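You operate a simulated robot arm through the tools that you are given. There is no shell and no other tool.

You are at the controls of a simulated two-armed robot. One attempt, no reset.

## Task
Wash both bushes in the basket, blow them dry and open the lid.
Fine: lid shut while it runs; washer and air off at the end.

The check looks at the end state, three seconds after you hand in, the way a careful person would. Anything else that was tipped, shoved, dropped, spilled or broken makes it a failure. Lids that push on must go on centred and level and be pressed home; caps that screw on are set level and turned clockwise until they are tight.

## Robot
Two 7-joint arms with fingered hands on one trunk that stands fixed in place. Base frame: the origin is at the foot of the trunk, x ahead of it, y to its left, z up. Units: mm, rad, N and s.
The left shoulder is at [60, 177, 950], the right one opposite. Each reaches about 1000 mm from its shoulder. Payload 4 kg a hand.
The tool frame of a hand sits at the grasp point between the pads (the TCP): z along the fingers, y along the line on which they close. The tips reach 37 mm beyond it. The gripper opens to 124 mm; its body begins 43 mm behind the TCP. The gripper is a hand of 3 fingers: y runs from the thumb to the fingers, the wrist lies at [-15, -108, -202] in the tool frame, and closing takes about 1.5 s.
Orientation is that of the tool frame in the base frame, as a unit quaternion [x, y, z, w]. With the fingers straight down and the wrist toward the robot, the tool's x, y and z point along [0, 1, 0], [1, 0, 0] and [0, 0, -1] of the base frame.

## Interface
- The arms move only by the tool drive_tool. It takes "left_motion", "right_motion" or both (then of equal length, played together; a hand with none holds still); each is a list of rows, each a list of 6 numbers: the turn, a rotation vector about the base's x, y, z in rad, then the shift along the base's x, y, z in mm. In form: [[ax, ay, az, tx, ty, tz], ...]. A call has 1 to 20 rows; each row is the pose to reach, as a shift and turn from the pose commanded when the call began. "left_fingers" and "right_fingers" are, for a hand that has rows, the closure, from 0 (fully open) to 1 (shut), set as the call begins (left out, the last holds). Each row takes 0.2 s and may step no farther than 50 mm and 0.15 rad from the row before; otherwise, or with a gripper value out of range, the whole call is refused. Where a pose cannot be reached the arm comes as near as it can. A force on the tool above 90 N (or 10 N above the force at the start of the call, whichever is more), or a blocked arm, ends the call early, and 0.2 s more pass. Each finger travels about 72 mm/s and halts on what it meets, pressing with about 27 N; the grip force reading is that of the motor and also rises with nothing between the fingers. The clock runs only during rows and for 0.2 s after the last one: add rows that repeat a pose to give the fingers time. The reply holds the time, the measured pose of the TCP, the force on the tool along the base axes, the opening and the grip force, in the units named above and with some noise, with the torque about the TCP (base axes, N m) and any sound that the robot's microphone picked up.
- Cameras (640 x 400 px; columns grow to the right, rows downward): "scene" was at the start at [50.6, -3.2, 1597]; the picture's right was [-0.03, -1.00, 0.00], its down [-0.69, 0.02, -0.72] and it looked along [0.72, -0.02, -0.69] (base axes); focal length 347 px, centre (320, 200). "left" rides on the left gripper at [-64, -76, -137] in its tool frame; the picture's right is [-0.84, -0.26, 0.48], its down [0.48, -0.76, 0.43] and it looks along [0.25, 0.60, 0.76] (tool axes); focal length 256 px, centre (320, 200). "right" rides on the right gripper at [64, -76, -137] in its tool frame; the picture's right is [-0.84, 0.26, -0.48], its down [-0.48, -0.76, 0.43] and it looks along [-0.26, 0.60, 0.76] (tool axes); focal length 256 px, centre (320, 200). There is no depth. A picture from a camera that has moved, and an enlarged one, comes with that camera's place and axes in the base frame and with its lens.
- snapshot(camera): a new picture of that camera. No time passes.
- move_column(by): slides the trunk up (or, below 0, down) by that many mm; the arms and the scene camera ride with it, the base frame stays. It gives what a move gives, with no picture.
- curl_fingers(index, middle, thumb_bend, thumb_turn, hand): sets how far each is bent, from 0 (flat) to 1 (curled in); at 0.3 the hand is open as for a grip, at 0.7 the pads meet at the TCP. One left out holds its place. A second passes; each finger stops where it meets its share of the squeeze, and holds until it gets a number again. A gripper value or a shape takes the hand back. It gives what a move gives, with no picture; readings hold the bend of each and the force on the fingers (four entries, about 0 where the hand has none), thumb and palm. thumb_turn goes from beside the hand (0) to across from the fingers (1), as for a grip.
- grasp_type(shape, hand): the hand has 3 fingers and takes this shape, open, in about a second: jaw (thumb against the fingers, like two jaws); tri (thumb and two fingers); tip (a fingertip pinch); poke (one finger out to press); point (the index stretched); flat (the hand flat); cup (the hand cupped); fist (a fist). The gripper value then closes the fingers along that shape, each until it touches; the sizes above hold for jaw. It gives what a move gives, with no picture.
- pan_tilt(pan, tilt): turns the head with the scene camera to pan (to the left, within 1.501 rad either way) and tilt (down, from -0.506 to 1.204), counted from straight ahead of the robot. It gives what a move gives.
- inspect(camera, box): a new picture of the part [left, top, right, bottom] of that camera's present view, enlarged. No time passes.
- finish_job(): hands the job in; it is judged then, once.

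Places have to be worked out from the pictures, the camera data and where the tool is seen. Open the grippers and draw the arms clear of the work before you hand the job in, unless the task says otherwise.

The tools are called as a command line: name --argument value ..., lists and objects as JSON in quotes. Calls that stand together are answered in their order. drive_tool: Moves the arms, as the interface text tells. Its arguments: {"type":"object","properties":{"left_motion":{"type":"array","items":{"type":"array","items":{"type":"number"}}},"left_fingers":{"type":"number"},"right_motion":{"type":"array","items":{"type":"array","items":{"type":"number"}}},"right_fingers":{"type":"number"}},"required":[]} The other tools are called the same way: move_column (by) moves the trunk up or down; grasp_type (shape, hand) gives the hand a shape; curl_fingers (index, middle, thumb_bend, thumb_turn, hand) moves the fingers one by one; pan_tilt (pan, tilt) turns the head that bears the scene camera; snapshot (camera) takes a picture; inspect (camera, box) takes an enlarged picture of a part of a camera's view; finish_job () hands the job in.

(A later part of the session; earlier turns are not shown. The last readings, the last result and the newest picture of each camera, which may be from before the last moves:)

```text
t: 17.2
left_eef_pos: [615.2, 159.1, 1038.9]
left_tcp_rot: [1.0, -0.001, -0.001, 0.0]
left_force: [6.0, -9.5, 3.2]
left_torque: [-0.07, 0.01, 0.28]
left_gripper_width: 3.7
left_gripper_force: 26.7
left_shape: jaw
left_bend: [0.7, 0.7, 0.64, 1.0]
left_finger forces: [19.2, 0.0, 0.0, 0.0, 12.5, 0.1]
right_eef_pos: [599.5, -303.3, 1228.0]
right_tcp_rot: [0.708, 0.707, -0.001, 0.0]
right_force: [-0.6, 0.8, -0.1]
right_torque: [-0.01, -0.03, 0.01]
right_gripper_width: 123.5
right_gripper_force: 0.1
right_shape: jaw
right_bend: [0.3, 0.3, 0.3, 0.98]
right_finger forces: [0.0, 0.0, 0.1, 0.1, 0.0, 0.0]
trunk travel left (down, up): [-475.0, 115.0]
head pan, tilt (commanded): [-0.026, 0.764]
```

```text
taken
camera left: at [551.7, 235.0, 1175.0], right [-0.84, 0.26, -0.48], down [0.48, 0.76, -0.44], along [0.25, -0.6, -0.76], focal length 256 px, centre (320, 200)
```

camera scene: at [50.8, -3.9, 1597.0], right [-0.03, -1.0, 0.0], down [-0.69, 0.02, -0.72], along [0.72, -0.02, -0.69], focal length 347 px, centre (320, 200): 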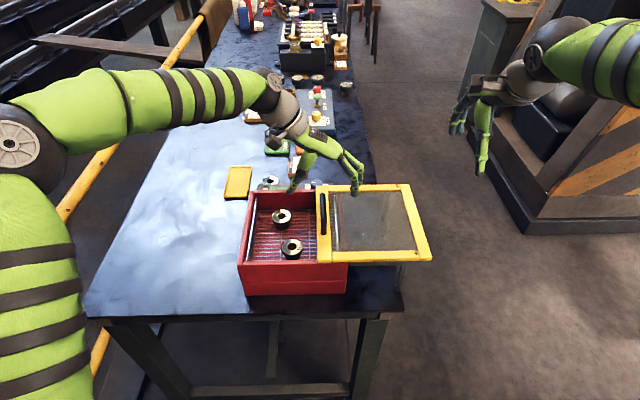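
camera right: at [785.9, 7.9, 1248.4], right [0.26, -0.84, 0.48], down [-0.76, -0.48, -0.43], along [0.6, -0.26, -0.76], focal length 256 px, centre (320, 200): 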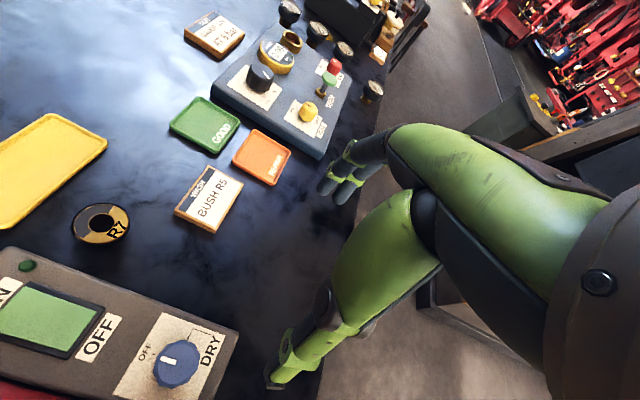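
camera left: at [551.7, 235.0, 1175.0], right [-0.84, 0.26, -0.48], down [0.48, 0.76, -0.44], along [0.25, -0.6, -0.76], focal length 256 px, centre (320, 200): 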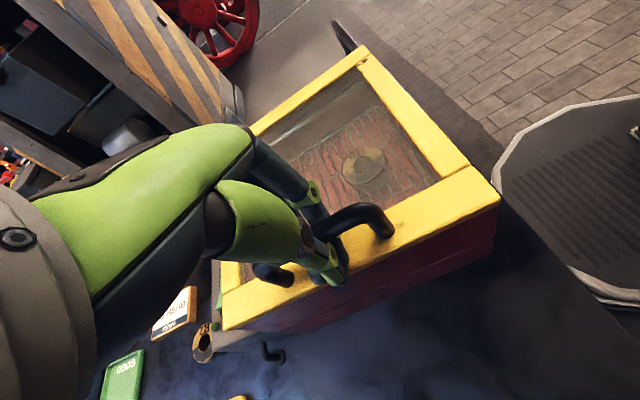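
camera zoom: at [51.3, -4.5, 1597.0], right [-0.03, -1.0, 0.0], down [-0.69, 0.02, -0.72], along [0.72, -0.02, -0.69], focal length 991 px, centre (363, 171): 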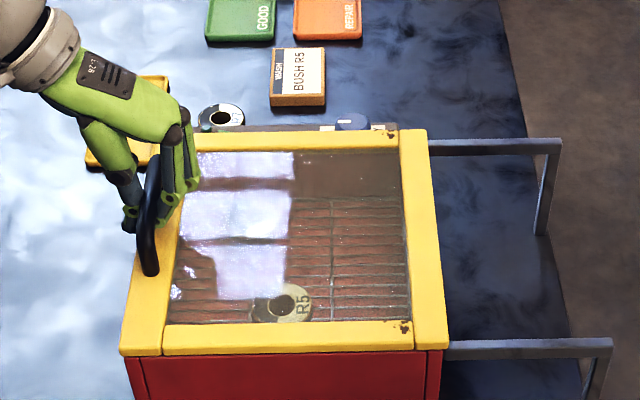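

The lid met its stop (−9.5 N along y) with equal overhang on both sides, so it is shut. I release the handle, rise and draw the left hand off to the left.

drive_tool --left_motion '[[0, 0, 0, 0, -2, 0], [0, 0, 0, 0, -2, 0], [0, 0, 0, 0, -2, 0], [0, 0, 0, 0, -2, 0], [0, 0, 0, 0, -2, 0]]' --left_fingers 0.55

drive_tool --left_motion '[[0, 0, 0, 0, 0, 15], [0, 0, 0, 0, 0, 35], [0, 0, 0, 0, 0, 60], [0, 0, 0, 0, 30, 85], [0, 0, 0, 0, 65, 110], [0, 0, 0, 0, 105, 130], [0, 0, 0, 0, 145, 150], [0, 0, 0, 0, 185, 160]]'

inspect --camera "scene" --box '[200, 140, 410, 280]'

snapshot --camera "left"

```text
t: 18.4
left_eef_pos: [615.3, 157.9, 1037.8]
left_tcp_rot: [1.0, 0.0, 0.0, -0.001]
left_force: [0.7, -0.4, 0.0]
left_torque: [0.05, -0.02, 0.01]
left_gripper_width: 55.4
left_gripper_force: 0.0
left_shape: jaw
left_bend: [0.44, 0.48, 0.57, 1.0]
left_finger forces: [0.1, 0.0, 0.1, 0.0, 0.0, 0.1]
right_eef_pos: [598.4, -301.2, 1228.9]
right_tcp_rot: [0.707, 0.707, 0.0, 0.0]
right_force: [0.1, -0.3, 0.3]
right_torque: [0.0, 0.01, -0.01]
right_gripper_width: 123.8
right_gripper_force: 0.0
right_shape: jaw
right_bend: [0.3, 0.3, 0.3, 0.98]
right_finger forces: [0.0, 0.0, 0.0, 0.1, 0.0, 0.0]
trunk travel left (down, up): [-475.0, 115.0]
head pan, tilt (commanded): [-0.026, 0.764]
```

```text
t: 20.2
left_eef_pos: [614.6, 341.9, 1198.8]
left_tcp_rot: [1.0, -0.001, 0.0, 0.001]
left_force: [0.0, -0.1, 0.0]
left_torque: [-0.06, 0.0, 0.01]
left_gripper_width: 55.6
left_gripper_force: 0.1
left_shape: jaw
left_bend: [0.44, 0.48, 0.57, 1.0]
left_finger forces: [0.0, 0.1, 0.0, 0.0, 0.1, 0.0]
right_eef_pos: [599.6, -300.2, 1230.0]
right_tcp_rot: [0.708, 0.707, 0.0, 0.0]
right_force: [-0.2, 0.3, 1.1]
right_torque: [0.02, -0.04, 0.0]
right_gripper_width: 123.5
right_gripper_force: 0.0
right_shape: jaw
right_bend: [0.3, 0.3, 0.3, 0.98]
right_finger forces: [0.1, 0.0, 0.0, 0.1, 0.1, 0.0]
trunk travel left (down, up): [-475.0, 115.0]
head pan, tilt (commanded): [-0.026, 0.764]
```

```text
2.86 times, centred on (305, 210) of scene
camera zoom: at [50.8, -2.5, 1597.0], right [-0.03, -1.0, 0.0], down [-0.69, 0.02, -0.72], along [0.72, -0.02, -0.69], focal length 991 px, centre (363, 171)
```

zoom: 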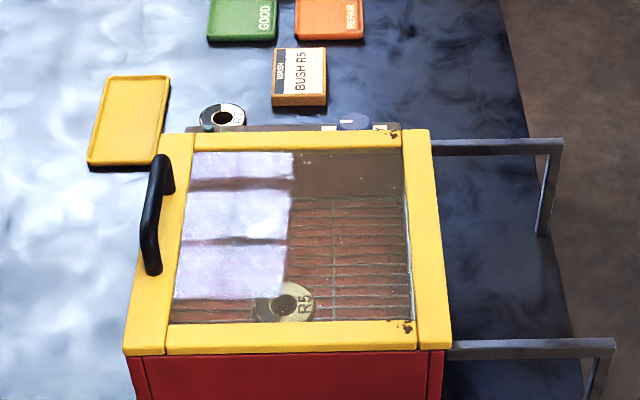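

```text
taken
camera left: at [552.2, 417.3, 1335.1], right [-0.84, 0.26, -0.48], down [0.48, 0.76, -0.44], along [0.25, -0.6, -0.76], focal length 256 px, centre (320, 200)
```

left: 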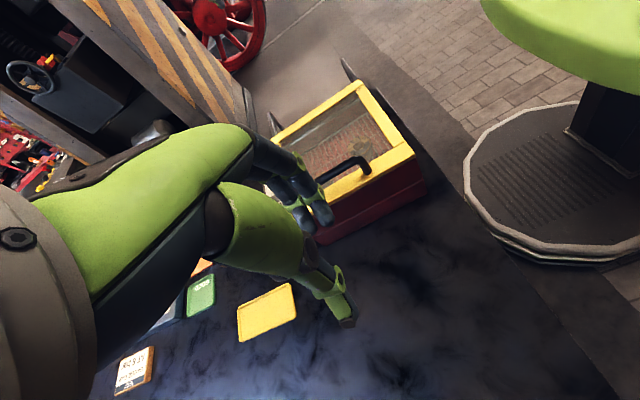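

I check closely whether the lid stayed against its stop when I let go.

inspect --camera "scene" --box '[235, 240, 295, 280]'

inspect --camera "scene" --box '[320, 240, 380, 280]'

inspect --camera "left" --box '[260, 60, 440, 260]'

```text
10.00 times, centred on (265, 260) of scene
camera zoom: at [50.8, -2.5, 1597.0], right [-0.03, -1.0, 0.0], down [-0.69, 0.02, -0.72], along [0.72, -0.02, -0.69], focal length 3470 px, centre (870, -400)
```

zoom: 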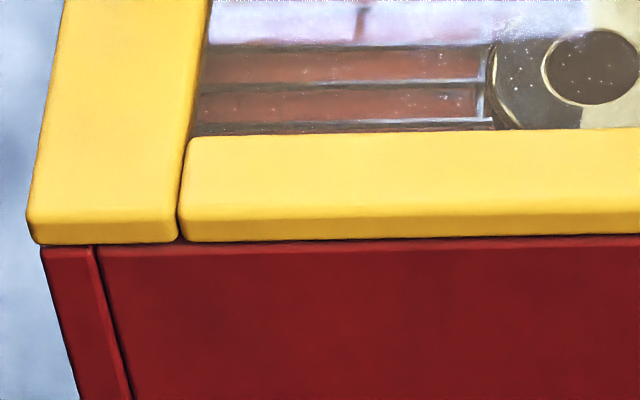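

```text
10.00 times, centred on (350, 260) of scene
camera zoom: at [50.8, -2.5, 1597.0], right [-0.03, -1.0, 0.0], down [-0.69, 0.02, -0.72], along [0.72, -0.02, -0.69], focal length 3470 px, centre (20, -400)
```

zoom: 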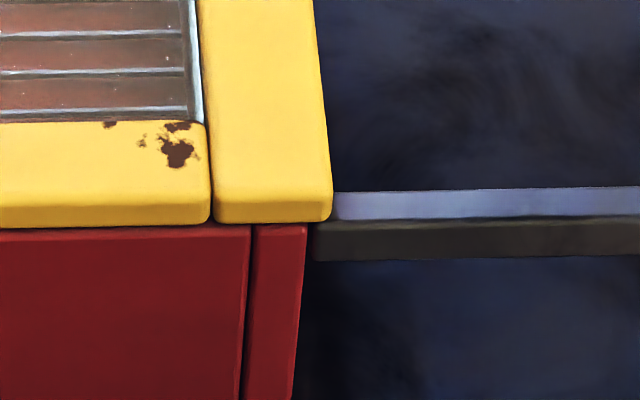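

```text
2.00 times, centred on (350, 160) of left
camera zoom: at [552.2, 417.3, 1335.1], right [-0.84, 0.26, -0.48], down [0.48, 0.76, -0.44], along [0.25, -0.6, -0.76], focal length 512 px, centre (260, 280)
```

zoom: 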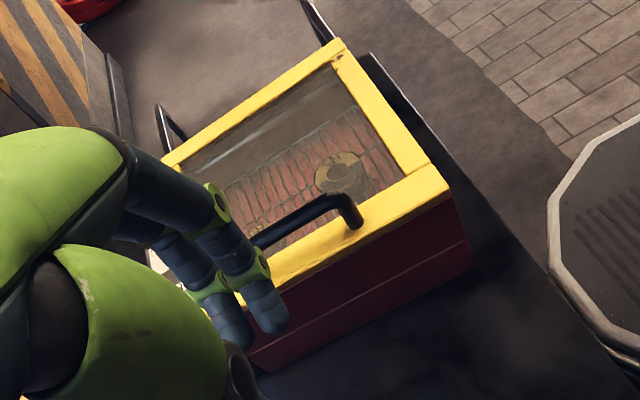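

The lid seems to have crept back about 2 mm with the thumb as I released. I return with the fingers half open and push the bar home from its right side only, so that letting go cannot pull it back.

drive_tool --left_motion '[[0, 0, 0, 0, -40, -10], [0, 0, 0, 0, -80, -30], [0, 0, 0, 0, -120, -50], [0, 0, 0, 0, -155, -75], [0, 0, 0, 0, -185, -100], [0, 0, 0, 0, -185, -125], [0, 0, 0, 0, -185, -145], [0, 0, 0, 0, -185, -160], [0, 0, 0, 0, -181, -160], [0, 0, 0, 0, -177, -160]]'

inspect --camera "scene" --box '[200, 140, 320, 220]'

snapshot --camera "left"

```text
t: 22.4
left_eef_pos: [614.0, 166.7, 1038.3]
left_tcp_rot: [1.0, -0.001, 0.001, 0.0]
left_force: [0.4, -0.2, -0.9]
left_torque: [0.0, 0.01, -0.02]
left_gripper_width: 55.7
left_gripper_force: 0.1
left_shape: jaw
left_bend: [0.44, 0.48, 0.57, 1.0]
left_finger forces: [0.1, 0.0, 0.0, 0.1, 0.0, 0.1]
right_eef_pos: [598.1, -301.3, 1229.9]
right_tcp_rot: [0.707, 0.708, 0.0, 0.0]
right_force: [0.2, 0.9, 1.0]
right_torque: [-0.04, 0.01, 0.01]
right_gripper_width: 123.8
right_gripper_force: 0.1
right_shape: jaw
right_bend: [0.3, 0.3, 0.3, 0.98]
right_finger forces: [0.1, 0.1, 0.0, 0.1, 0.1, 0.0]
trunk travel left (down, up): [-475.0, 115.0]
head pan, tilt (commanded): [-0.026, 0.764]
```

```text
5.00 times, centred on (260, 180) of scene
camera zoom: at [50.6, -3.1, 1597.0], right [-0.03, -1.0, 0.0], down [-0.69, 0.02, -0.72], along [0.72, -0.02, -0.69], focal length 1735 px, centre (620, 300)
```

zoom: 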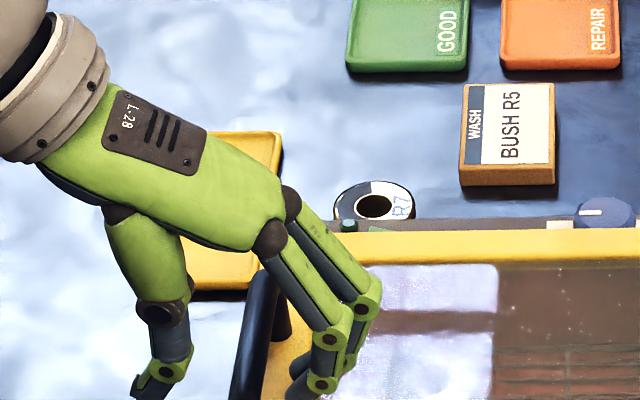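

```text
taken
camera left: at [551.5, 243.5, 1174.3], right [-0.84, 0.26, -0.48], down [0.48, 0.76, -0.43], along [0.25, -0.6, -0.76], focal length 256 px, centre (320, 200)
```

left: 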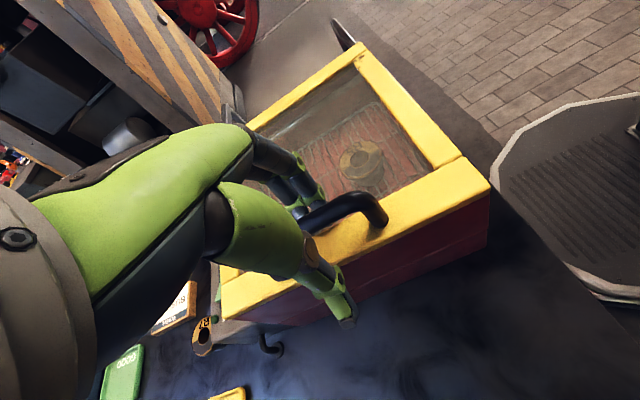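

The fingers are about 7 mm right of the bar. I push 9 mm and read the force.

drive_tool --left_motion '[[0, 0, 0, 0, 3, 0], [0, 0, 0, 0, 6, 0], [0, 0, 0, 0, 9, 0]]'

```text
t: 23.2
left_eef_pos: [613.9, 175.2, 1037.1]
left_tcp_rot: [1.0, 0.0, 0.0, -0.001]
left_force: [0.0, -0.2, -0.2]
left_torque: [-0.01, -0.01, -0.01]
left_gripper_width: 55.4
left_gripper_force: 0.0
left_shape: jaw
left_bend: [0.44, 0.48, 0.57, 1.0]
left_finger forces: [0.0, 0.0, 0.0, 0.0, 0.0, 0.0]
right_eef_pos: [598.8, -301.4, 1229.0]
right_tcp_rot: [0.707, 0.707, 0.0, -0.001]
right_force: [-0.4, -0.3, 0.3]
right_torque: [0.01, 0.0, 0.0]
right_gripper_width: 123.6
right_gripper_force: 0.1
right_shape: jaw
right_bend: [0.3, 0.3, 0.3, 0.98]
right_finger forces: [0.1, 0.0, 0.0, 0.1, 0.1, 0.0]
trunk travel left (down, up): [-475.0, 115.0]
head pan, tilt (commanded): [-0.026, 0.764]
```

No contact yet, so I push another 5 mm.

drive_tool --left_motion '[[0, 0, 0, 0, 2.5, 0], [0, 0, 0, 0, 5, 0]]'

inspect --camera "scene" --box '[200, 140, 320, 220]'

```text
t: 23.8
left_eef_pos: [615.6, 181.4, 1035.8]
left_tcp_rot: [1.0, -0.001, 0.0, 0.0]
left_force: [0.7, 0.6, 0.6]
left_torque: [0.01, 0.0, 0.01]
left_gripper_width: 55.4
left_gripper_force: 0.0
left_shape: jaw
left_bend: [0.44, 0.48, 0.57, 1.0]
left_finger forces: [0.0, 0.1, 0.1, 0.1, 0.0, 0.1]
right_eef_pos: [598.0, -301.2, 1228.7]
right_tcp_rot: [0.708, 0.707, -0.001, 0.0]
right_force: [0.6, -0.2, -0.3]
right_torque: [0.04, -0.04, -0.03]
right_gripper_width: 123.6
right_gripper_force: 0.2
right_shape: jaw
right_bend: [0.3, 0.3, 0.3, 0.98]
right_finger forces: [0.0, 0.1, 0.0, 0.0, 0.0, 0.0]
trunk travel left (down, up): [-475.0, 115.0]
head pan, tilt (commanded): [-0.026, 0.764]
```

```text
5.00 times, centred on (260, 180) of scene
camera zoom: at [50.6, -3.2, 1597.0], right [-0.03, -1.0, 0.0], down [-0.69, 0.02, -0.72], along [0.72, -0.02, -0.69], focal length 1735 px, centre (620, 300)
```

zoom: 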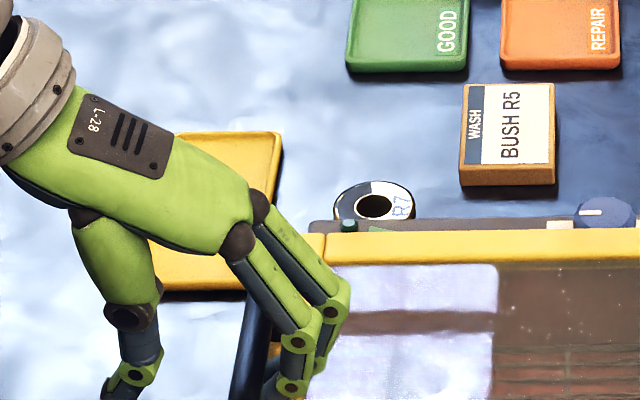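

Contact looks imminent, so I push 4 mm more.

drive_tool --left_motion '[[0, 0, 0, 0, 2, 0], [0, 0, 0, 0, 4, 0]]'

```text
t: 24.4
left_eef_pos: [613.7, 186.2, 1039.4]
left_tcp_rot: [1.0, 0.0, 0.0, 0.0]
left_force: [0.3, 0.1, -0.2]
left_torque: [-0.01, -0.01, 0.0]
left_gripper_width: 55.7
left_gripper_force: 0.1
left_shape: jaw
left_bend: [0.44, 0.48, 0.57, 1.0]
left_finger forces: [0.0, 0.0, 0.0, 0.0, 0.0, 0.1]
right_eef_pos: [597.9, -301.8, 1228.8]
right_tcp_rot: [0.707, 0.707, -0.001, 0.0]
right_force: [-0.6, 0.6, -0.2]
right_torque: [0.03, 0.04, -0.02]
right_gripper_width: 123.7
right_gripper_force: 0.0
right_shape: jaw
right_bend: [0.3, 0.3, 0.3, 0.98]
right_finger forces: [0.1, 0.0, 0.0, 0.1, 0.0, 0.0]
trunk travel left (down, up): [-475.0, 115.0]
head pan, tilt (commanded): [-0.026, 0.764]
```

Still no force. I look at how the fingers stand to the bar.

inspect --camera "scene" --box '[210, 160, 310, 230]'

inspect --camera "left" --box '[220, 120, 420, 340]'

```text
5.71 times, centred on (260, 195) of scene
camera zoom: at [50.6, -3.2, 1597.0], right [-0.03, -1.0, 0.0], down [-0.69, 0.02, -0.72], along [0.72, -0.02, -0.69], focal length 1983 px, centre (663, 229)
```

zoom: 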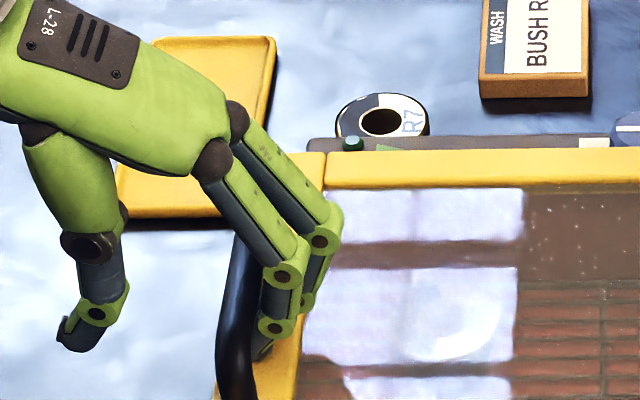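

```text
1.82 times, centred on (320, 230) of left
camera zoom: at [551.0, 262.1, 1173.8], right [-0.84, 0.26, -0.48], down [0.48, 0.76, -0.43], along [0.25, -0.6, -0.76], focal length 465 px, centre (320, 146)
```

zoom: 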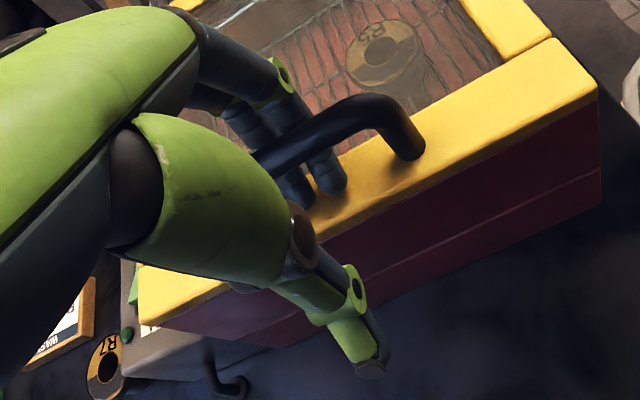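

The fingertips reach under the arched bar, so the slanted finger links will meet it next; I must back out along −y before lifting. I push on in small steps.

drive_tool --left_motion '[[0, 0, 0, 0, 2, 0], [0, 0, 0, 0, 4, 0]]'

```text
t: 25.0
left_eef_pos: [613.7, 190.6, 1039.0]
left_tcp_rot: [1.0, -0.001, 0.001, 0.0]
left_force: [-0.7, -1.9, -0.4]
left_torque: [0.01, 0.0, 0.03]
left_gripper_width: 56.1
left_gripper_force: 0.0
left_shape: jaw
left_bend: [0.43, 0.48, 0.57, 1.0]
left_finger forces: [1.7, 0.0, 0.0, 0.0, 0.0, 0.1]
right_eef_pos: [598.4, -302.9, 1227.6]
right_tcp_rot: [0.708, 0.707, 0.0, 0.0]
right_force: [0.0, 0.4, -0.2]
right_torque: [0.02, 0.02, -0.02]
right_gripper_width: 123.5
right_gripper_force: 0.0
right_shape: jaw
right_bend: [0.3, 0.3, 0.3, 0.98]
right_finger forces: [0.0, 0.0, 0.0, 0.0, 0.1, 0.0]
trunk travel left (down, up): [-475.0, 115.0]
head pan, tilt (commanded): [-0.026, 0.764]
```

Contact has begun (−1.9 N along y). I push 4 mm more toward the stop.

drive_tool --left_motion '[[0, 0, 0, 0, 2, 0], [0, 0, 0, 0, 4, 0]]'

```text
t: 25.6
left_eef_pos: [614.6, 193.2, 1037.2]
left_tcp_rot: [1.0, -0.001, 0.0, 0.001]
left_force: [-0.8, -7.2, -2.5]
left_torque: [0.15, -0.04, 0.07]
left_gripper_width: 57.4
left_gripper_force: 0.2
left_shape: jaw
left_bend: [0.42, 0.48, 0.57, 1.0]
left_finger forces: [6.6, 0.0, 0.0, 0.0, 0.0, 0.1]
right_eef_pos: [597.5, -302.7, 1229.0]
right_tcp_rot: [0.708, 0.707, 0.0, 0.0]
right_force: [0.0, -0.2, 0.2]
right_torque: [-0.02, 0.01, 0.06]
right_gripper_width: 123.8
right_gripper_force: 0.2
right_shape: jaw
right_bend: [0.3, 0.3, 0.3, 0.98]
right_finger forces: [0.0, 0.1, 0.0, 0.0, 0.0, 0.0]
trunk travel left (down, up): [-475.0, 115.0]
head pan, tilt (commanded): [-0.026, 0.764]
```

The force rises to 7 N, well above sliding friction. I add 3 mm, then compare the overhangs.

drive_tool --left_motion '[[0, 0, 0, 0, 3, 0], [0, 0, 0, 0, 3, 0]]'

inspect --camera "scene" --box '[235, 240, 295, 280]'

inspect --camera "scene" --box '[320, 240, 380, 280]'

```text
t: 26.2
left_eef_pos: [615.9, 195.3, 1038.3]
left_tcp_rot: [1.0, -0.001, -0.001, 0.001]
left_force: [-0.1, -11.4, -3.0]
left_torque: [0.15, -0.03, 0.14]
left_gripper_width: 59.4
left_gripper_force: 0.1
left_shape: jaw
left_bend: [0.4, 0.48, 0.57, 1.0]
left_finger forces: [11.3, 0.0, 0.0, 0.0, 0.0, 0.0]
right_eef_pos: [598.8, -303.5, 1228.5]
right_tcp_rot: [0.708, 0.707, 0.0, 0.0]
right_force: [-0.2, 0.9, 0.2]
right_torque: [-0.01, 0.04, -0.01]
right_gripper_width: 123.8
right_gripper_force: 0.1
right_shape: jaw
right_bend: [0.3, 0.3, 0.3, 0.98]
right_finger forces: [0.1, 0.0, 0.0, 0.0, 0.1, 0.1]
trunk travel left (down, up): [-475.0, 115.0]
head pan, tilt (commanded): [-0.026, 0.764]
```

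```text
10.00 times, centred on (265, 260) of scene
camera zoom: at [50.9, -4.5, 1597.0], right [-0.03, -1.0, 0.0], down [-0.69, 0.02, -0.72], along [0.72, -0.02, -0.69], focal length 3470 px, centre (870, -400)
```

zoom: 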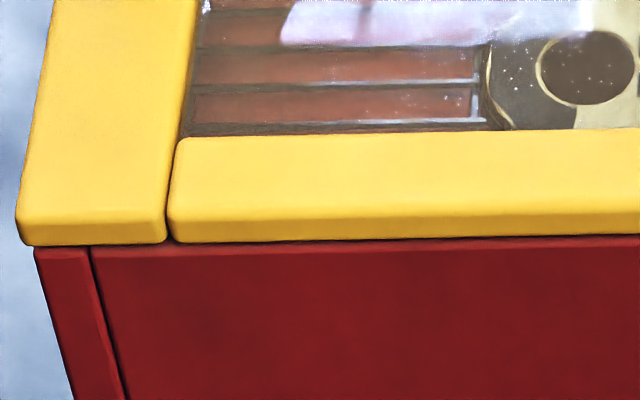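

```text
10.00 times, centred on (350, 260) of scene
camera zoom: at [50.9, -4.5, 1597.0], right [-0.03, -1.0, 0.0], down [-0.69, 0.02, -0.72], along [0.72, -0.02, -0.69], focal length 3470 px, centre (20, -400)
```

zoom: 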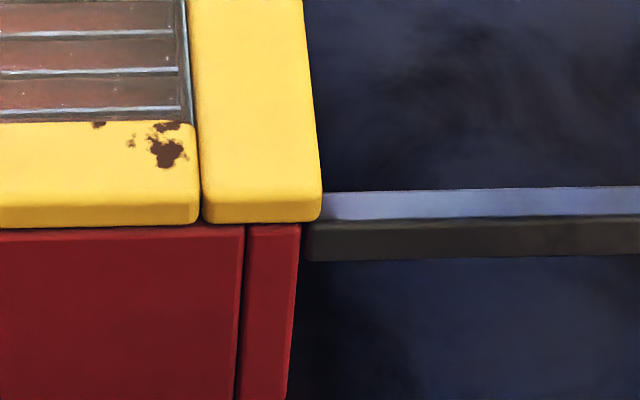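

It moved another 0.6 mm and sits on its stop. I back the fingers out along −y, then lift and withdraw to the left.

drive_tool --left_motion '[[0, 0, 0, 0, -10, 0], [0, 0, 0, 0, -24, 0], [0, 0, 0, 0, -36, 0], [0, 0, 0, 0, -36, 15], [0, 0, 0, 0, -36, 35], [0, 0, 0, 0, -36, 60], [0, 0, 0, 0, -6, 85], [0, 0, 0, 0, 30, 110], [0, 0, 0, 0, 70, 130], [0, 0, 0, 0, 110, 150], [0, 0, 0, 0, 150, 165], [0, 0, 0, 0, 180, 180]]'

inspect --camera "scene" --box '[235, 240, 295, 280]'

inspect --camera "scene" --box '[320, 240, 380, 280]'

snapshot --camera "scene"

```text
t: 28.8
left_eef_pos: [619.2, 376.9, 1217.9]
left_tcp_rot: [1.0, -0.001, 0.0, 0.001]
left_force: [-0.8, -0.4, 0.5]
left_torque: [0.02, 0.03, 0.01]
left_gripper_width: 56.1
left_gripper_force: 0.0
left_shape: jaw
left_bend: [0.44, 0.48, 0.57, 1.0]
left_finger forces: [0.0, 0.0, 0.0, 0.1, 0.0, 0.0]
right_eef_pos: [597.7, -300.6, 1230.0]
right_tcp_rot: [0.707, 0.707, 0.0, 0.0]
right_force: [-0.4, 0.4, -0.5]
right_torque: [-0.01, -0.03, 0.02]
right_gripper_width: 123.8
right_gripper_force: 0.0
right_shape: jaw
right_bend: [0.3, 0.3, 0.3, 0.98]
right_finger forces: [0.0, 0.1, 0.0, 0.0, 0.0, 0.0]
trunk travel left (down, up): [-475.0, 115.0]
head pan, tilt (commanded): [-0.026, 0.764]
```

```text
10.00 times, centred on (265, 260) of scene
camera zoom: at [50.7, -2.9, 1597.0], right [-0.03, -1.0, 0.0], down [-0.69, 0.02, -0.72], along [0.72, -0.02, -0.69], focal length 3470 px, centre (870, -400)
```

zoom: 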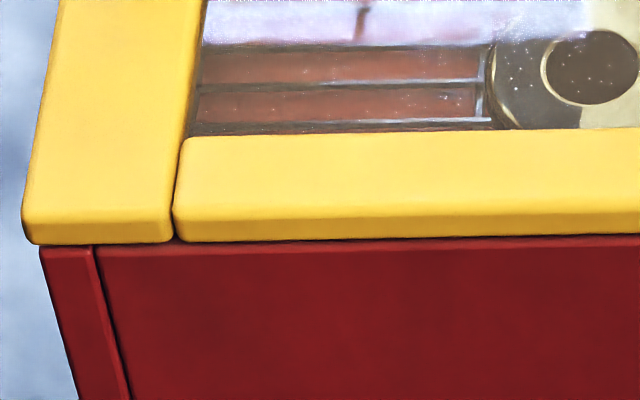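

```text
10.00 times, centred on (350, 260) of scene
camera zoom: at [50.7, -2.9, 1597.0], right [-0.03, -1.0, 0.0], down [-0.69, 0.02, -0.72], along [0.72, -0.02, -0.69], focal length 3470 px, centre (20, -400)
```

zoom: 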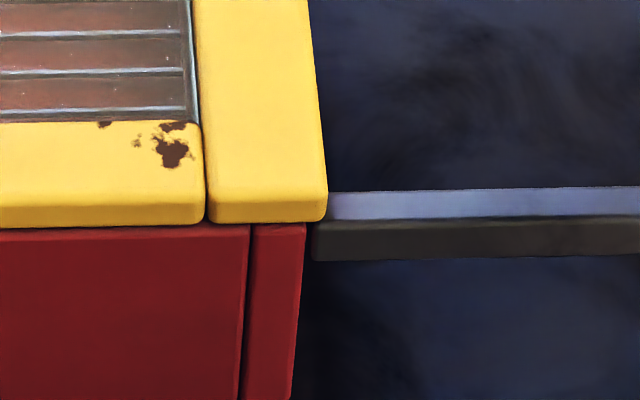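

```text
taken
camera scene: at [50.7, -2.9, 1597.0], right [-0.03, -1.0, 0.0], down [-0.69, 0.02, -0.72], along [0.72, -0.02, -0.69], focal length 347 px, centre (320, 200)
```

scene: 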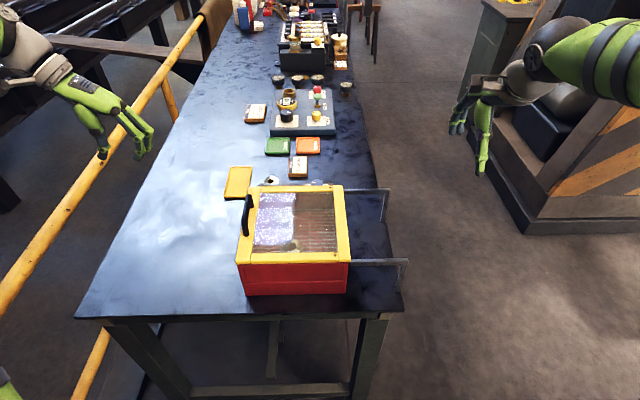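

The lid is shut and stays put. Now I set the right hand to the poke shape and look where its fingertip lies.

grasp_type --shape "poke" --hand "right"

snapshot --camera "right"

inspect --camera "scene" --box '[420, 40, 580, 200]'

```text
t: 29.7
left_eef_pos: [619.4, 377.1, 1216.1]
left_tcp_rot: [1.0, -0.002, 0.0, 0.0]
left_force: [-0.1, 0.6, 0.6]
left_torque: [-0.01, -0.01, 0.05]
left_gripper_width: 55.7
left_gripper_force: 0.0
left_shape: jaw
left_bend: [0.44, 0.48, 0.57, 1.0]
left_finger forces: [0.0, 0.0, 0.0, 0.0, 0.0, 0.1]
right_eef_pos: [599.3, -300.8, 1228.6]
right_tcp_rot: [0.707, 0.707, 0.0, 0.001]
right_force: [1.0, -0.8, -0.3]
right_torque: [0.03, -0.04, 0.01]
right_gripper_width: 0.0
right_gripper_force: 0.0
right_shape: poke
right_bend: [0.7, 0.7, 0.0, 1.0]
right_finger forces: [0.0, 0.0, 0.0, 0.0, 0.0, 0.0]
trunk travel left (down, up): [-475.0, 115.0]
head pan, tilt (commanded): [-0.026, 0.764]
```

```text
taken
camera right: at [523.6, -238.5, 1366.4], right [0.26, -0.84, 0.48], down [-0.76, -0.48, -0.43], along [0.6, -0.26, -0.76], focal length 256 px, centre (320, 200)
```

right: 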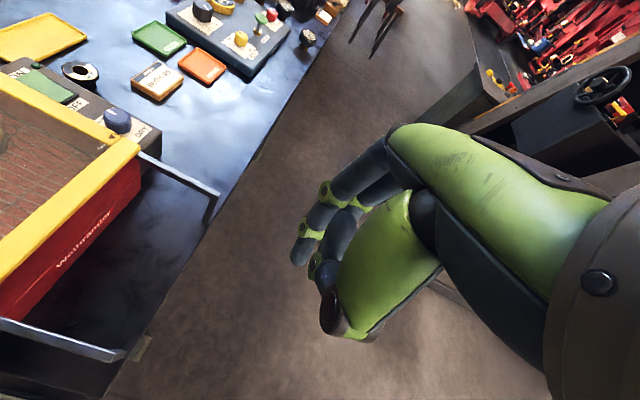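

```text
2.50 times, centred on (500, 120) of scene
camera zoom: at [50.6, -3.2, 1597.0], right [-0.03, -1.0, 0.0], down [-0.69, 0.02, -0.72], along [0.72, -0.02, -0.69], focal length 867 px, centre (-130, 400)
```

zoom: 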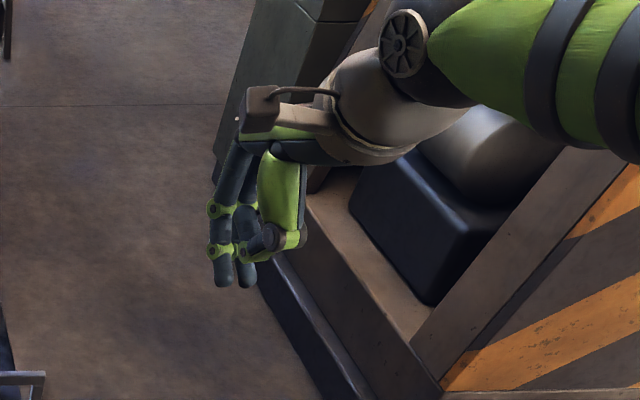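

In this shape both fingers are bent alike, side by side. I curl the middle finger in fully, so only the index sticks out, and look again.

curl_fingers --hand "right" --index 0.6 --middle 1.0 --thumb_bend 0.0

snapshot --camera "right"

inspect --camera "scene" --box '[440, 60, 540, 140]'

```text
t: 30.7
left_eef_pos: [619.3, 377.5, 1218.5]
left_tcp_rot: [1.0, -0.001, 0.0, 0.0]
left_force: [0.3, 0.3, 0.2]
left_torque: [-0.01, 0.0, -0.01]
left_gripper_width: 55.5
left_gripper_force: 0.0
left_shape: jaw
left_bend: [0.44, 0.48, 0.57, 1.0]
left_finger forces: [0.0, 0.0, 0.0, 0.1, 0.0, 0.0]
right_eef_pos: [597.8, -299.8, 1229.7]
right_tcp_rot: [0.707, 0.707, 0.0, 0.001]
right_force: [0.6, -0.1, -0.1]
right_torque: [-0.01, 0.0, -0.01]
right_gripper_width: 66.5
right_gripper_force: 0.1
right_shape: fingers
right_bend: [0.6, 1.0, 0.0, 1.0]
right_finger forces: [0.0, 0.0, 0.0, 0.0, 0.0, 0.0]
trunk travel left (down, up): [-475.0, 115.0]
head pan, tilt (commanded): [-0.026, 0.764]
```

```text
taken
camera right: at [523.6, -238.5, 1366.4], right [0.26, -0.84, 0.48], down [-0.76, -0.48, -0.43], along [0.6, -0.26, -0.76], focal length 256 px, centre (320, 200)
```

right: 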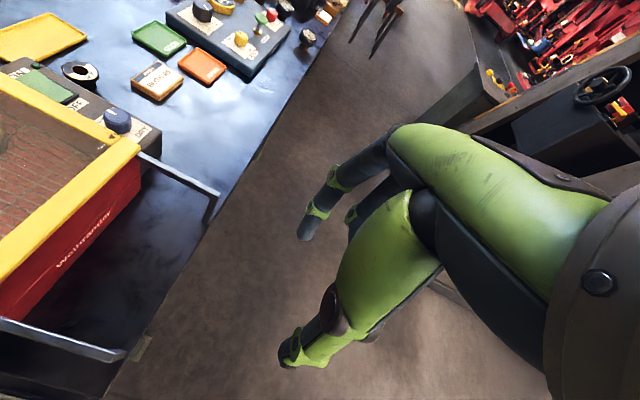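

```text
5.00 times, centred on (490, 100) of scene
camera zoom: at [50.6, -3.2, 1597.0], right [-0.03, -1.0, 0.0], down [-0.69, 0.02, -0.72], along [0.72, -0.02, -0.69], focal length 1735 px, centre (-530, 700)
```

zoom: 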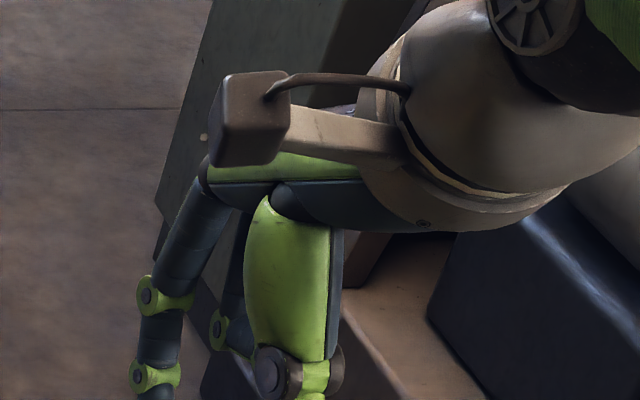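

The thumb hangs as low as the index and would hit the lid. I curl the thumb in as well.

curl_fingers --hand "right" --index 0.5 --middle 1.0 --thumb_bend 1.0

snapshot --camera "right"

inspect --camera "scene" --box '[440, 60, 540, 200]'

```text
t: 31.7
left_eef_pos: [618.2, 376.9, 1217.4]
left_tcp_rot: [1.0, -0.001, 0.0, -0.001]
left_force: [0.2, -0.6, 0.0]
left_torque: [-0.03, 0.0, -0.01]
left_gripper_width: 55.5
left_gripper_force: 0.1
left_shape: jaw
left_bend: [0.44, 0.48, 0.57, 1.0]
left_finger forces: [0.0, 0.0, 0.1, 0.0, 0.0, 0.0]
right_eef_pos: [598.0, -301.3, 1229.3]
right_tcp_rot: [0.707, 0.707, 0.0, -0.001]
right_force: [0.3, -0.7, 0.0]
right_torque: [0.02, 0.01, 0.0]
right_gripper_width: 2.8
right_gripper_force: 0.1
right_shape: fingers
right_bend: [0.43, 1.0, 0.93, 1.0]
right_finger forces: [0.0, 0.0, 0.0, 0.0, 0.1, 0.0]
trunk travel left (down, up): [-475.0, 115.0]
head pan, tilt (commanded): [-0.026, 0.764]
```

```text
taken
camera right: at [523.6, -238.4, 1366.5], right [0.26, -0.84, 0.48], down [-0.76, -0.48, -0.43], along [0.6, -0.26, -0.76], focal length 256 px, centre (320, 200)
```

right: 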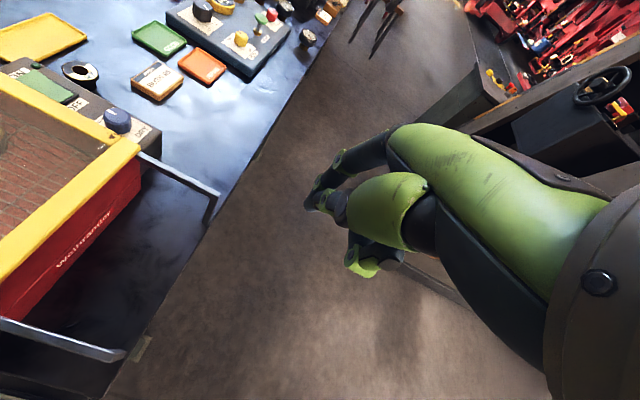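

```text
2.86 times, centred on (490, 130) of scene
camera zoom: at [50.6, -3.2, 1597.0], right [-0.03, -1.0, 0.0], down [-0.69, 0.02, -0.72], along [0.72, -0.02, -0.69], focal length 991 px, centre (-166, 400)
```

zoom: 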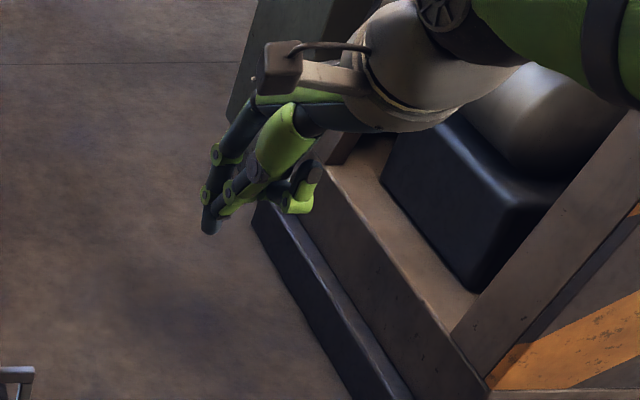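

The index tip now lies at about tool [14, 40, 32]. To keep the hand's bulk off the lid I yaw the right hand +90° (wrist to the right) and bring the tip above the ON end, about 120 mm over it.

drive_tool --right_motion '[[0, 0, 0.131, 16, 28, -8], [0, 0, 0.262, 32, 58, -16], [0, 0, 0.393, 49, 90, -26], [0, 0, 0.524, 66, 122, -36], [0, 0, 0.655, 83, 154, -48], [0, 0, 0.786, 100, 186, -60], [0, 0, 0.917, 117, 218, -72], [0, 0, 1.048, 134, 250, -84], [0, 0, 1.179, 150, 282, -96], [0, 0, 1.31, 166, 312, -108], [0, 0, 1.441, 182, 342, -119], [0, 0, 1.571, 196, 368, -129]]'

snapshot --camera "right"

snapshot --camera "scene"

```text
t: 34.3
left_eef_pos: [618.6, 376.7, 1218.5]
left_tcp_rot: [1.0, -0.002, 0.0, 0.0]
left_force: [-0.8, 0.2, 0.9]
left_torque: [0.04, 0.01, -0.04]
left_gripper_width: 55.4
left_gripper_force: 0.1
left_shape: jaw
left_bend: [0.44, 0.48, 0.57, 1.0]
left_finger forces: [0.0, 0.0, 0.1, 0.0, 0.0, 0.0]
right_eef_pos: [770.1, 57.8, 1093.3]
right_tcp_rot: [-0.001, 1.0, 0.001, 0.001]
right_force: [0.3, -0.9, 0.1]
right_torque: [0.01, 0.01, -0.03]
right_gripper_width: 2.9
right_gripper_force: 0.1
right_shape: fingers
right_bend: [0.43, 1.0, 0.93, 1.0]
right_finger forces: [0.0, 0.1, 0.1, 0.0, 0.0, 0.1]
right hand out of reach, approached as far as the arm can: row 12
trunk travel left (down, up): [-475.0, 115.0]
head pan, tilt (commanded): [-0.026, 0.764]
```

```text
taken
camera right: at [707.7, -19.8, 1229.4], right [0.84, 0.26, 0.48], down [0.48, -0.76, -0.43], along [0.25, 0.6, -0.76], focal length 256 px, centre (320, 200)
```

right: 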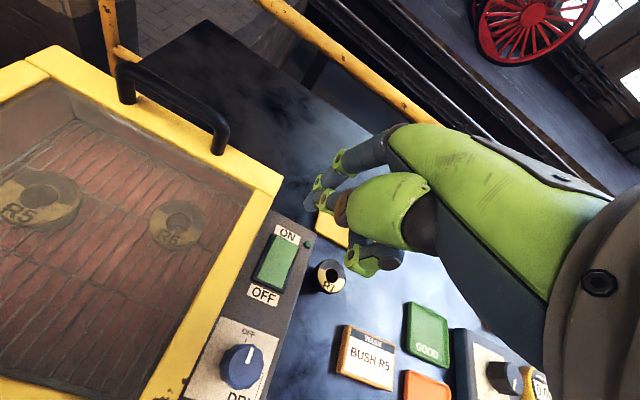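

```text
taken
camera scene: at [50.0, -4.2, 1597.1], right [-0.03, -1.0, 0.0], down [-0.69, 0.02, -0.72], along [0.72, -0.02, -0.69], focal length 347 px, centre (320, 200)
```

scene: 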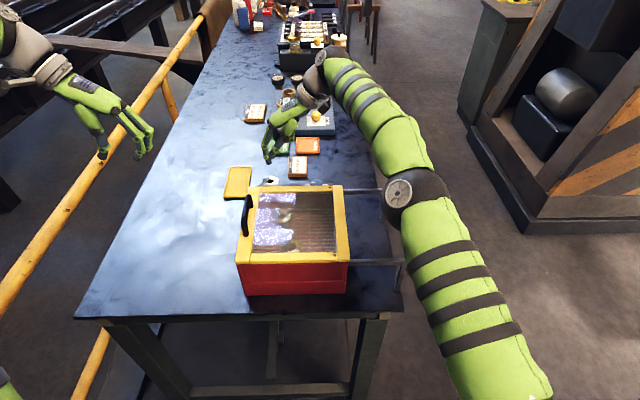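

The arm was just short of reach at that height (TCP [770, 58, 1093]); lower down the reach improves. I go 50 mm lower and see where the hand lands.

drive_tool --right_motion '[[0, 0, 0, 0, 0, -20], [0, 0, 0, 0, 0, -40], [0, 0, 0, 0, 0, -50], [0, 0, 0, 0, 0, -50]]'

snapshot --camera "right"

```text
t: 35.3
left_eef_pos: [618.2, 376.9, 1218.2]
left_tcp_rot: [1.0, -0.001, 0.0, 0.0]
left_force: [-0.1, 0.3, -0.2]
left_torque: [-0.01, 0.01, -0.04]
left_gripper_width: 55.9
left_gripper_force: 0.1
left_shape: jaw
left_bend: [0.44, 0.48, 0.57, 1.0]
left_finger forces: [0.1, 0.0, 0.0, 0.0, 0.0, 0.0]
right_eef_pos: [769.3, 57.5, 1041.6]
right_tcp_rot: [0.0, 1.0, 0.0, 0.0]
right_force: [-0.3, -0.3, 0.8]
right_torque: [0.01, 0.01, -0.03]
right_gripper_width: 3.0
right_gripper_force: 0.1
right_shape: fingers
right_bend: [0.43, 1.0, 0.93, 1.0]
right_finger forces: [0.1, 0.1, 0.0, 0.0, 0.0, 0.0]
trunk travel left (down, up): [-475.0, 115.0]
head pan, tilt (commanded): [-0.026, 0.764]
```

```text
taken
camera right: at [706.4, -19.5, 1179.3], right [0.84, 0.26, 0.48], down [0.48, -0.76, -0.43], along [0.26, 0.6, -0.76], focal length 256 px, centre (320, 200)
```

right: 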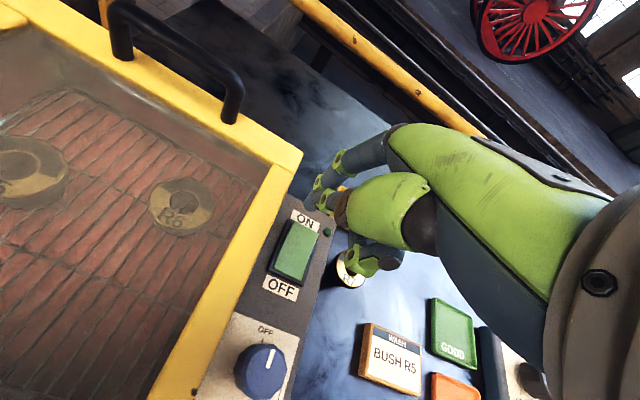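

The hand follows now. I zoom on the fingertip to refine its place relative to the rocker before shifting over it.

inspect --camera "right" --box '[240, 140, 400, 300]'

inspect --camera "scene" --box '[220, 90, 360, 200]'

```text
2.50 times, centred on (320, 220) of right
camera zoom: at [706.4, -19.5, 1179.3], right [0.84, 0.26, 0.48], down [0.48, -0.76, -0.43], along [0.26, 0.6, -0.76], focal length 640 px, centre (320, 150)
```

zoom: 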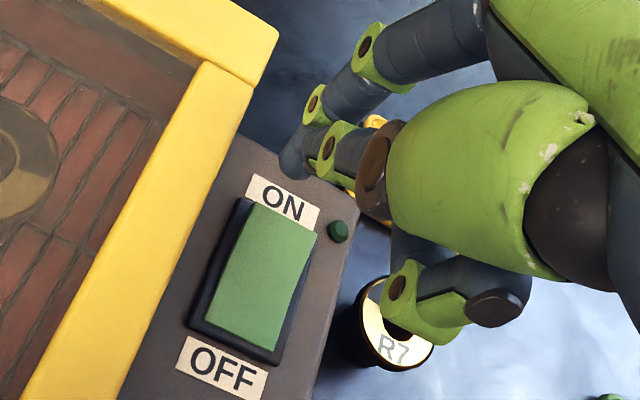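

```text
3.64 times, centred on (290, 145) of scene
camera zoom: at [50.7, -3.1, 1597.0], right [-0.03, -1.0, 0.0], down [-0.69, 0.02, -0.72], along [0.72, -0.02, -0.69], focal length 1262 px, centre (429, 400)
```

zoom: 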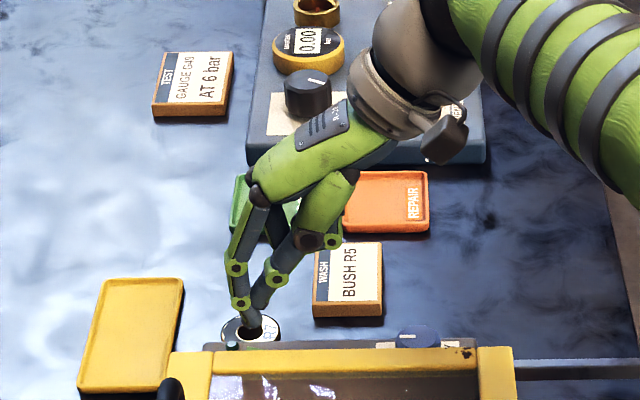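

Triangulated, the index tip is at about [759, 107, 1000], i.e. TCP + [−11, +49, −41]. I shift it over the ON half at [779, 107] and lower it to about 25 mm above the rocker.

drive_tool --right_motion '[[0, 0, 0, 10, 0, 0], [0, 0, 0, 20, 0, 0], [0, 0, 0, 20, 0, -15], [0, 0, 0, 20, 0, -30], [0, 0, 0, 20, 0, -30]]'

inspect --camera "right" --box '[240, 140, 400, 300]'

inspect --camera "scene" --box '[220, 110, 360, 200]'

```text
t: 36.5
left_eef_pos: [619.4, 377.4, 1217.6]
left_tcp_rot: [1.0, 0.001, 0.0, 0.0]
left_force: [-0.4, -0.8, -0.1]
left_torque: [0.01, -0.02, 0.01]
left_gripper_width: 55.8
left_gripper_force: 0.1
left_shape: jaw
left_bend: [0.44, 0.48, 0.57, 1.0]
left_finger forces: [0.0, 0.0, 0.0, 0.0, 0.1, 0.0]
right_eef_pos: [789.5, 57.2, 1009.8]
right_tcp_rot: [0.0, 1.0, -0.001, 0.0]
right_force: [-0.3, 0.0, 0.0]
right_torque: [-0.01, 0.0, 0.01]
right_gripper_width: 2.9
right_gripper_force: 0.2
right_shape: fingers
right_bend: [0.43, 1.0, 0.93, 1.0]
right_finger forces: [0.1, 0.0, 0.0, 0.0, 0.0, 0.0]
right hand out of reach, approached as far as the arm can: row 2, 3, 4, 5
trunk travel left (down, up): [-475.0, 115.0]
head pan, tilt (commanded): [-0.026, 0.764]
```

```text
2.50 times, centred on (320, 220) of right
camera zoom: at [725.9, -19.2, 1147.6], right [0.84, 0.26, 0.48], down [0.48, -0.76, -0.43], along [0.26, 0.6, -0.76], focal length 640 px, centre (320, 150)
```

zoom: 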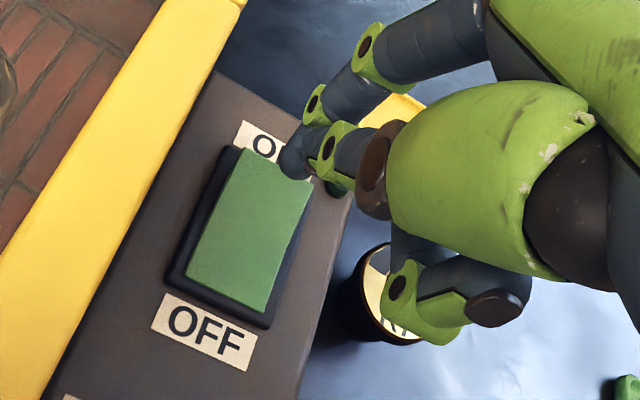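

```text
4.44 times, centred on (290, 155) of scene
camera zoom: at [50.4, -3.3, 1597.0], right [-0.03, -1.0, 0.0], down [-0.69, 0.02, -0.72], along [0.72, -0.02, -0.69], focal length 1542 px, centre (453, 400)
```

zoom: 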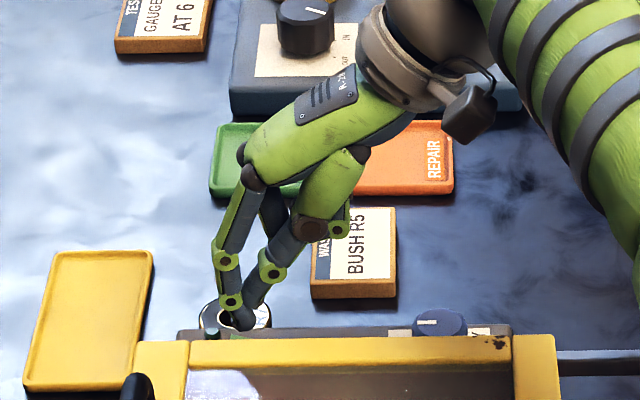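

The tip is about 25 mm above the ON half. I lower it in small steps toward contact.

drive_tool --right_motion '[[0, 0, 0, 0, 0, -7], [0, 0, 0, 0, 0, -14], [0, 0, 0, 0, 0, -20]]'

inspect --camera "right" --box '[240, 140, 400, 300]'

```text
t: 37.3
left_eef_pos: [620.0, 377.7, 1217.4]
left_tcp_rot: [1.0, -0.001, -0.001, 0.0]
left_force: [-0.5, -0.5, 0.6]
left_torque: [0.01, -0.01, -0.02]
left_gripper_width: 55.7
left_gripper_force: 0.1
left_shape: jaw
left_bend: [0.44, 0.48, 0.57, 1.0]
left_finger forces: [0.1, 0.0, 0.0, 0.0, 0.0, 0.1]
right_eef_pos: [789.5, 57.8, 991.0]
right_tcp_rot: [0.0, 1.0, 0.0, 0.0]
right_force: [0.1, -0.2, 0.4]
right_torque: [-0.02, -0.04, 0.01]
right_gripper_width: 2.5
right_gripper_force: 0.1
right_shape: fingers
right_bend: [0.43, 1.0, 0.93, 1.0]
right_finger forces: [0.0, 0.1, 0.0, 0.1, 0.0, 0.1]
trunk travel left (down, up): [-475.0, 115.0]
head pan, tilt (commanded): [-0.026, 0.764]
```

```text
2.50 times, centred on (320, 220) of right
camera zoom: at [726.3, -19.4, 1128.5], right [0.84, 0.26, 0.48], down [0.48, -0.76, -0.43], along [0.26, 0.6, -0.76], focal length 640 px, centre (320, 150)
```

zoom: 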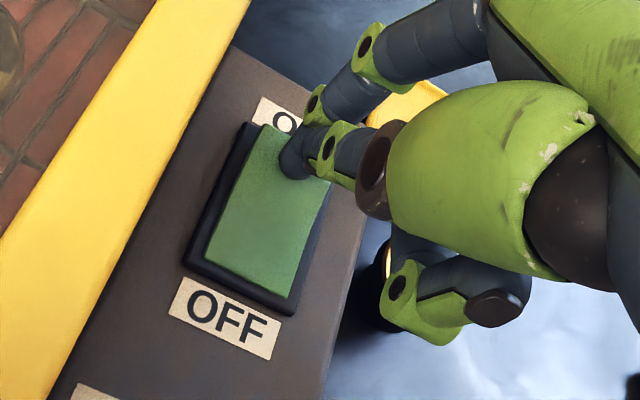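

Nearly touching, close to the ON end. I press down in small steps.

drive_tool --right_motion '[[0, 0, 0, 0, 0, -3], [0, 0, 0, 0, 0, -6], [0, 0, 0, 0, 0, -8]]'

inspect --camera "right" --box '[240, 140, 400, 300]'

```text
t: 38.1
left_eef_pos: [618.0, 378.3, 1217.9]
left_tcp_rot: [1.0, 0.0, 0.0, 0.0]
left_force: [0.6, -0.5, -0.2]
left_torque: [-0.02, 0.0, 0.02]
left_gripper_width: 55.5
left_gripper_force: 0.0
left_shape: jaw
left_bend: [0.44, 0.48, 0.57, 1.0]
left_finger forces: [0.0, 0.1, 0.0, 0.0, 0.0, 0.1]
right_eef_pos: [788.1, 56.8, 984.9]
right_tcp_rot: [0.001, 1.0, 0.001, 0.001]
right_force: [0.8, -1.2, 7.2]
right_torque: [0.34, 0.05, -0.03]
right_gripper_width: 3.1
right_gripper_force: 0.1
right_shape: fingers
right_bend: [0.43, 1.0, 0.93, 1.0]
right_finger forces: [0.0, 0.1, 0.0, 0.0, 0.1, 0.0]
trunk travel left (down, up): [-475.0, 115.0]
head pan, tilt (commanded): [-0.026, 0.764]
```

```text
2.50 times, centred on (320, 220) of right
camera zoom: at [725.7, -19.7, 1121.9], right [0.84, 0.25, 0.48], down [0.48, -0.76, -0.44], along [0.26, 0.6, -0.76], focal length 640 px, centre (320, 150)
```

zoom: 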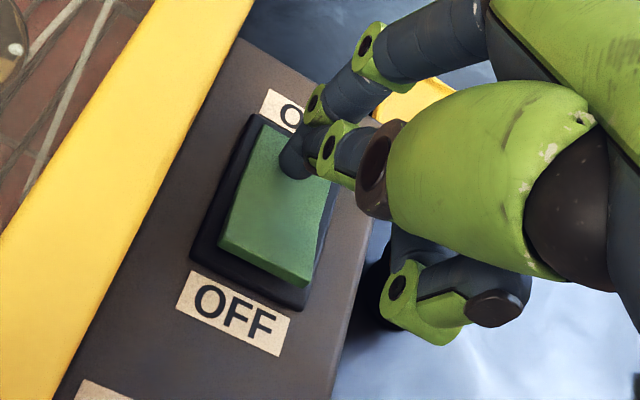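

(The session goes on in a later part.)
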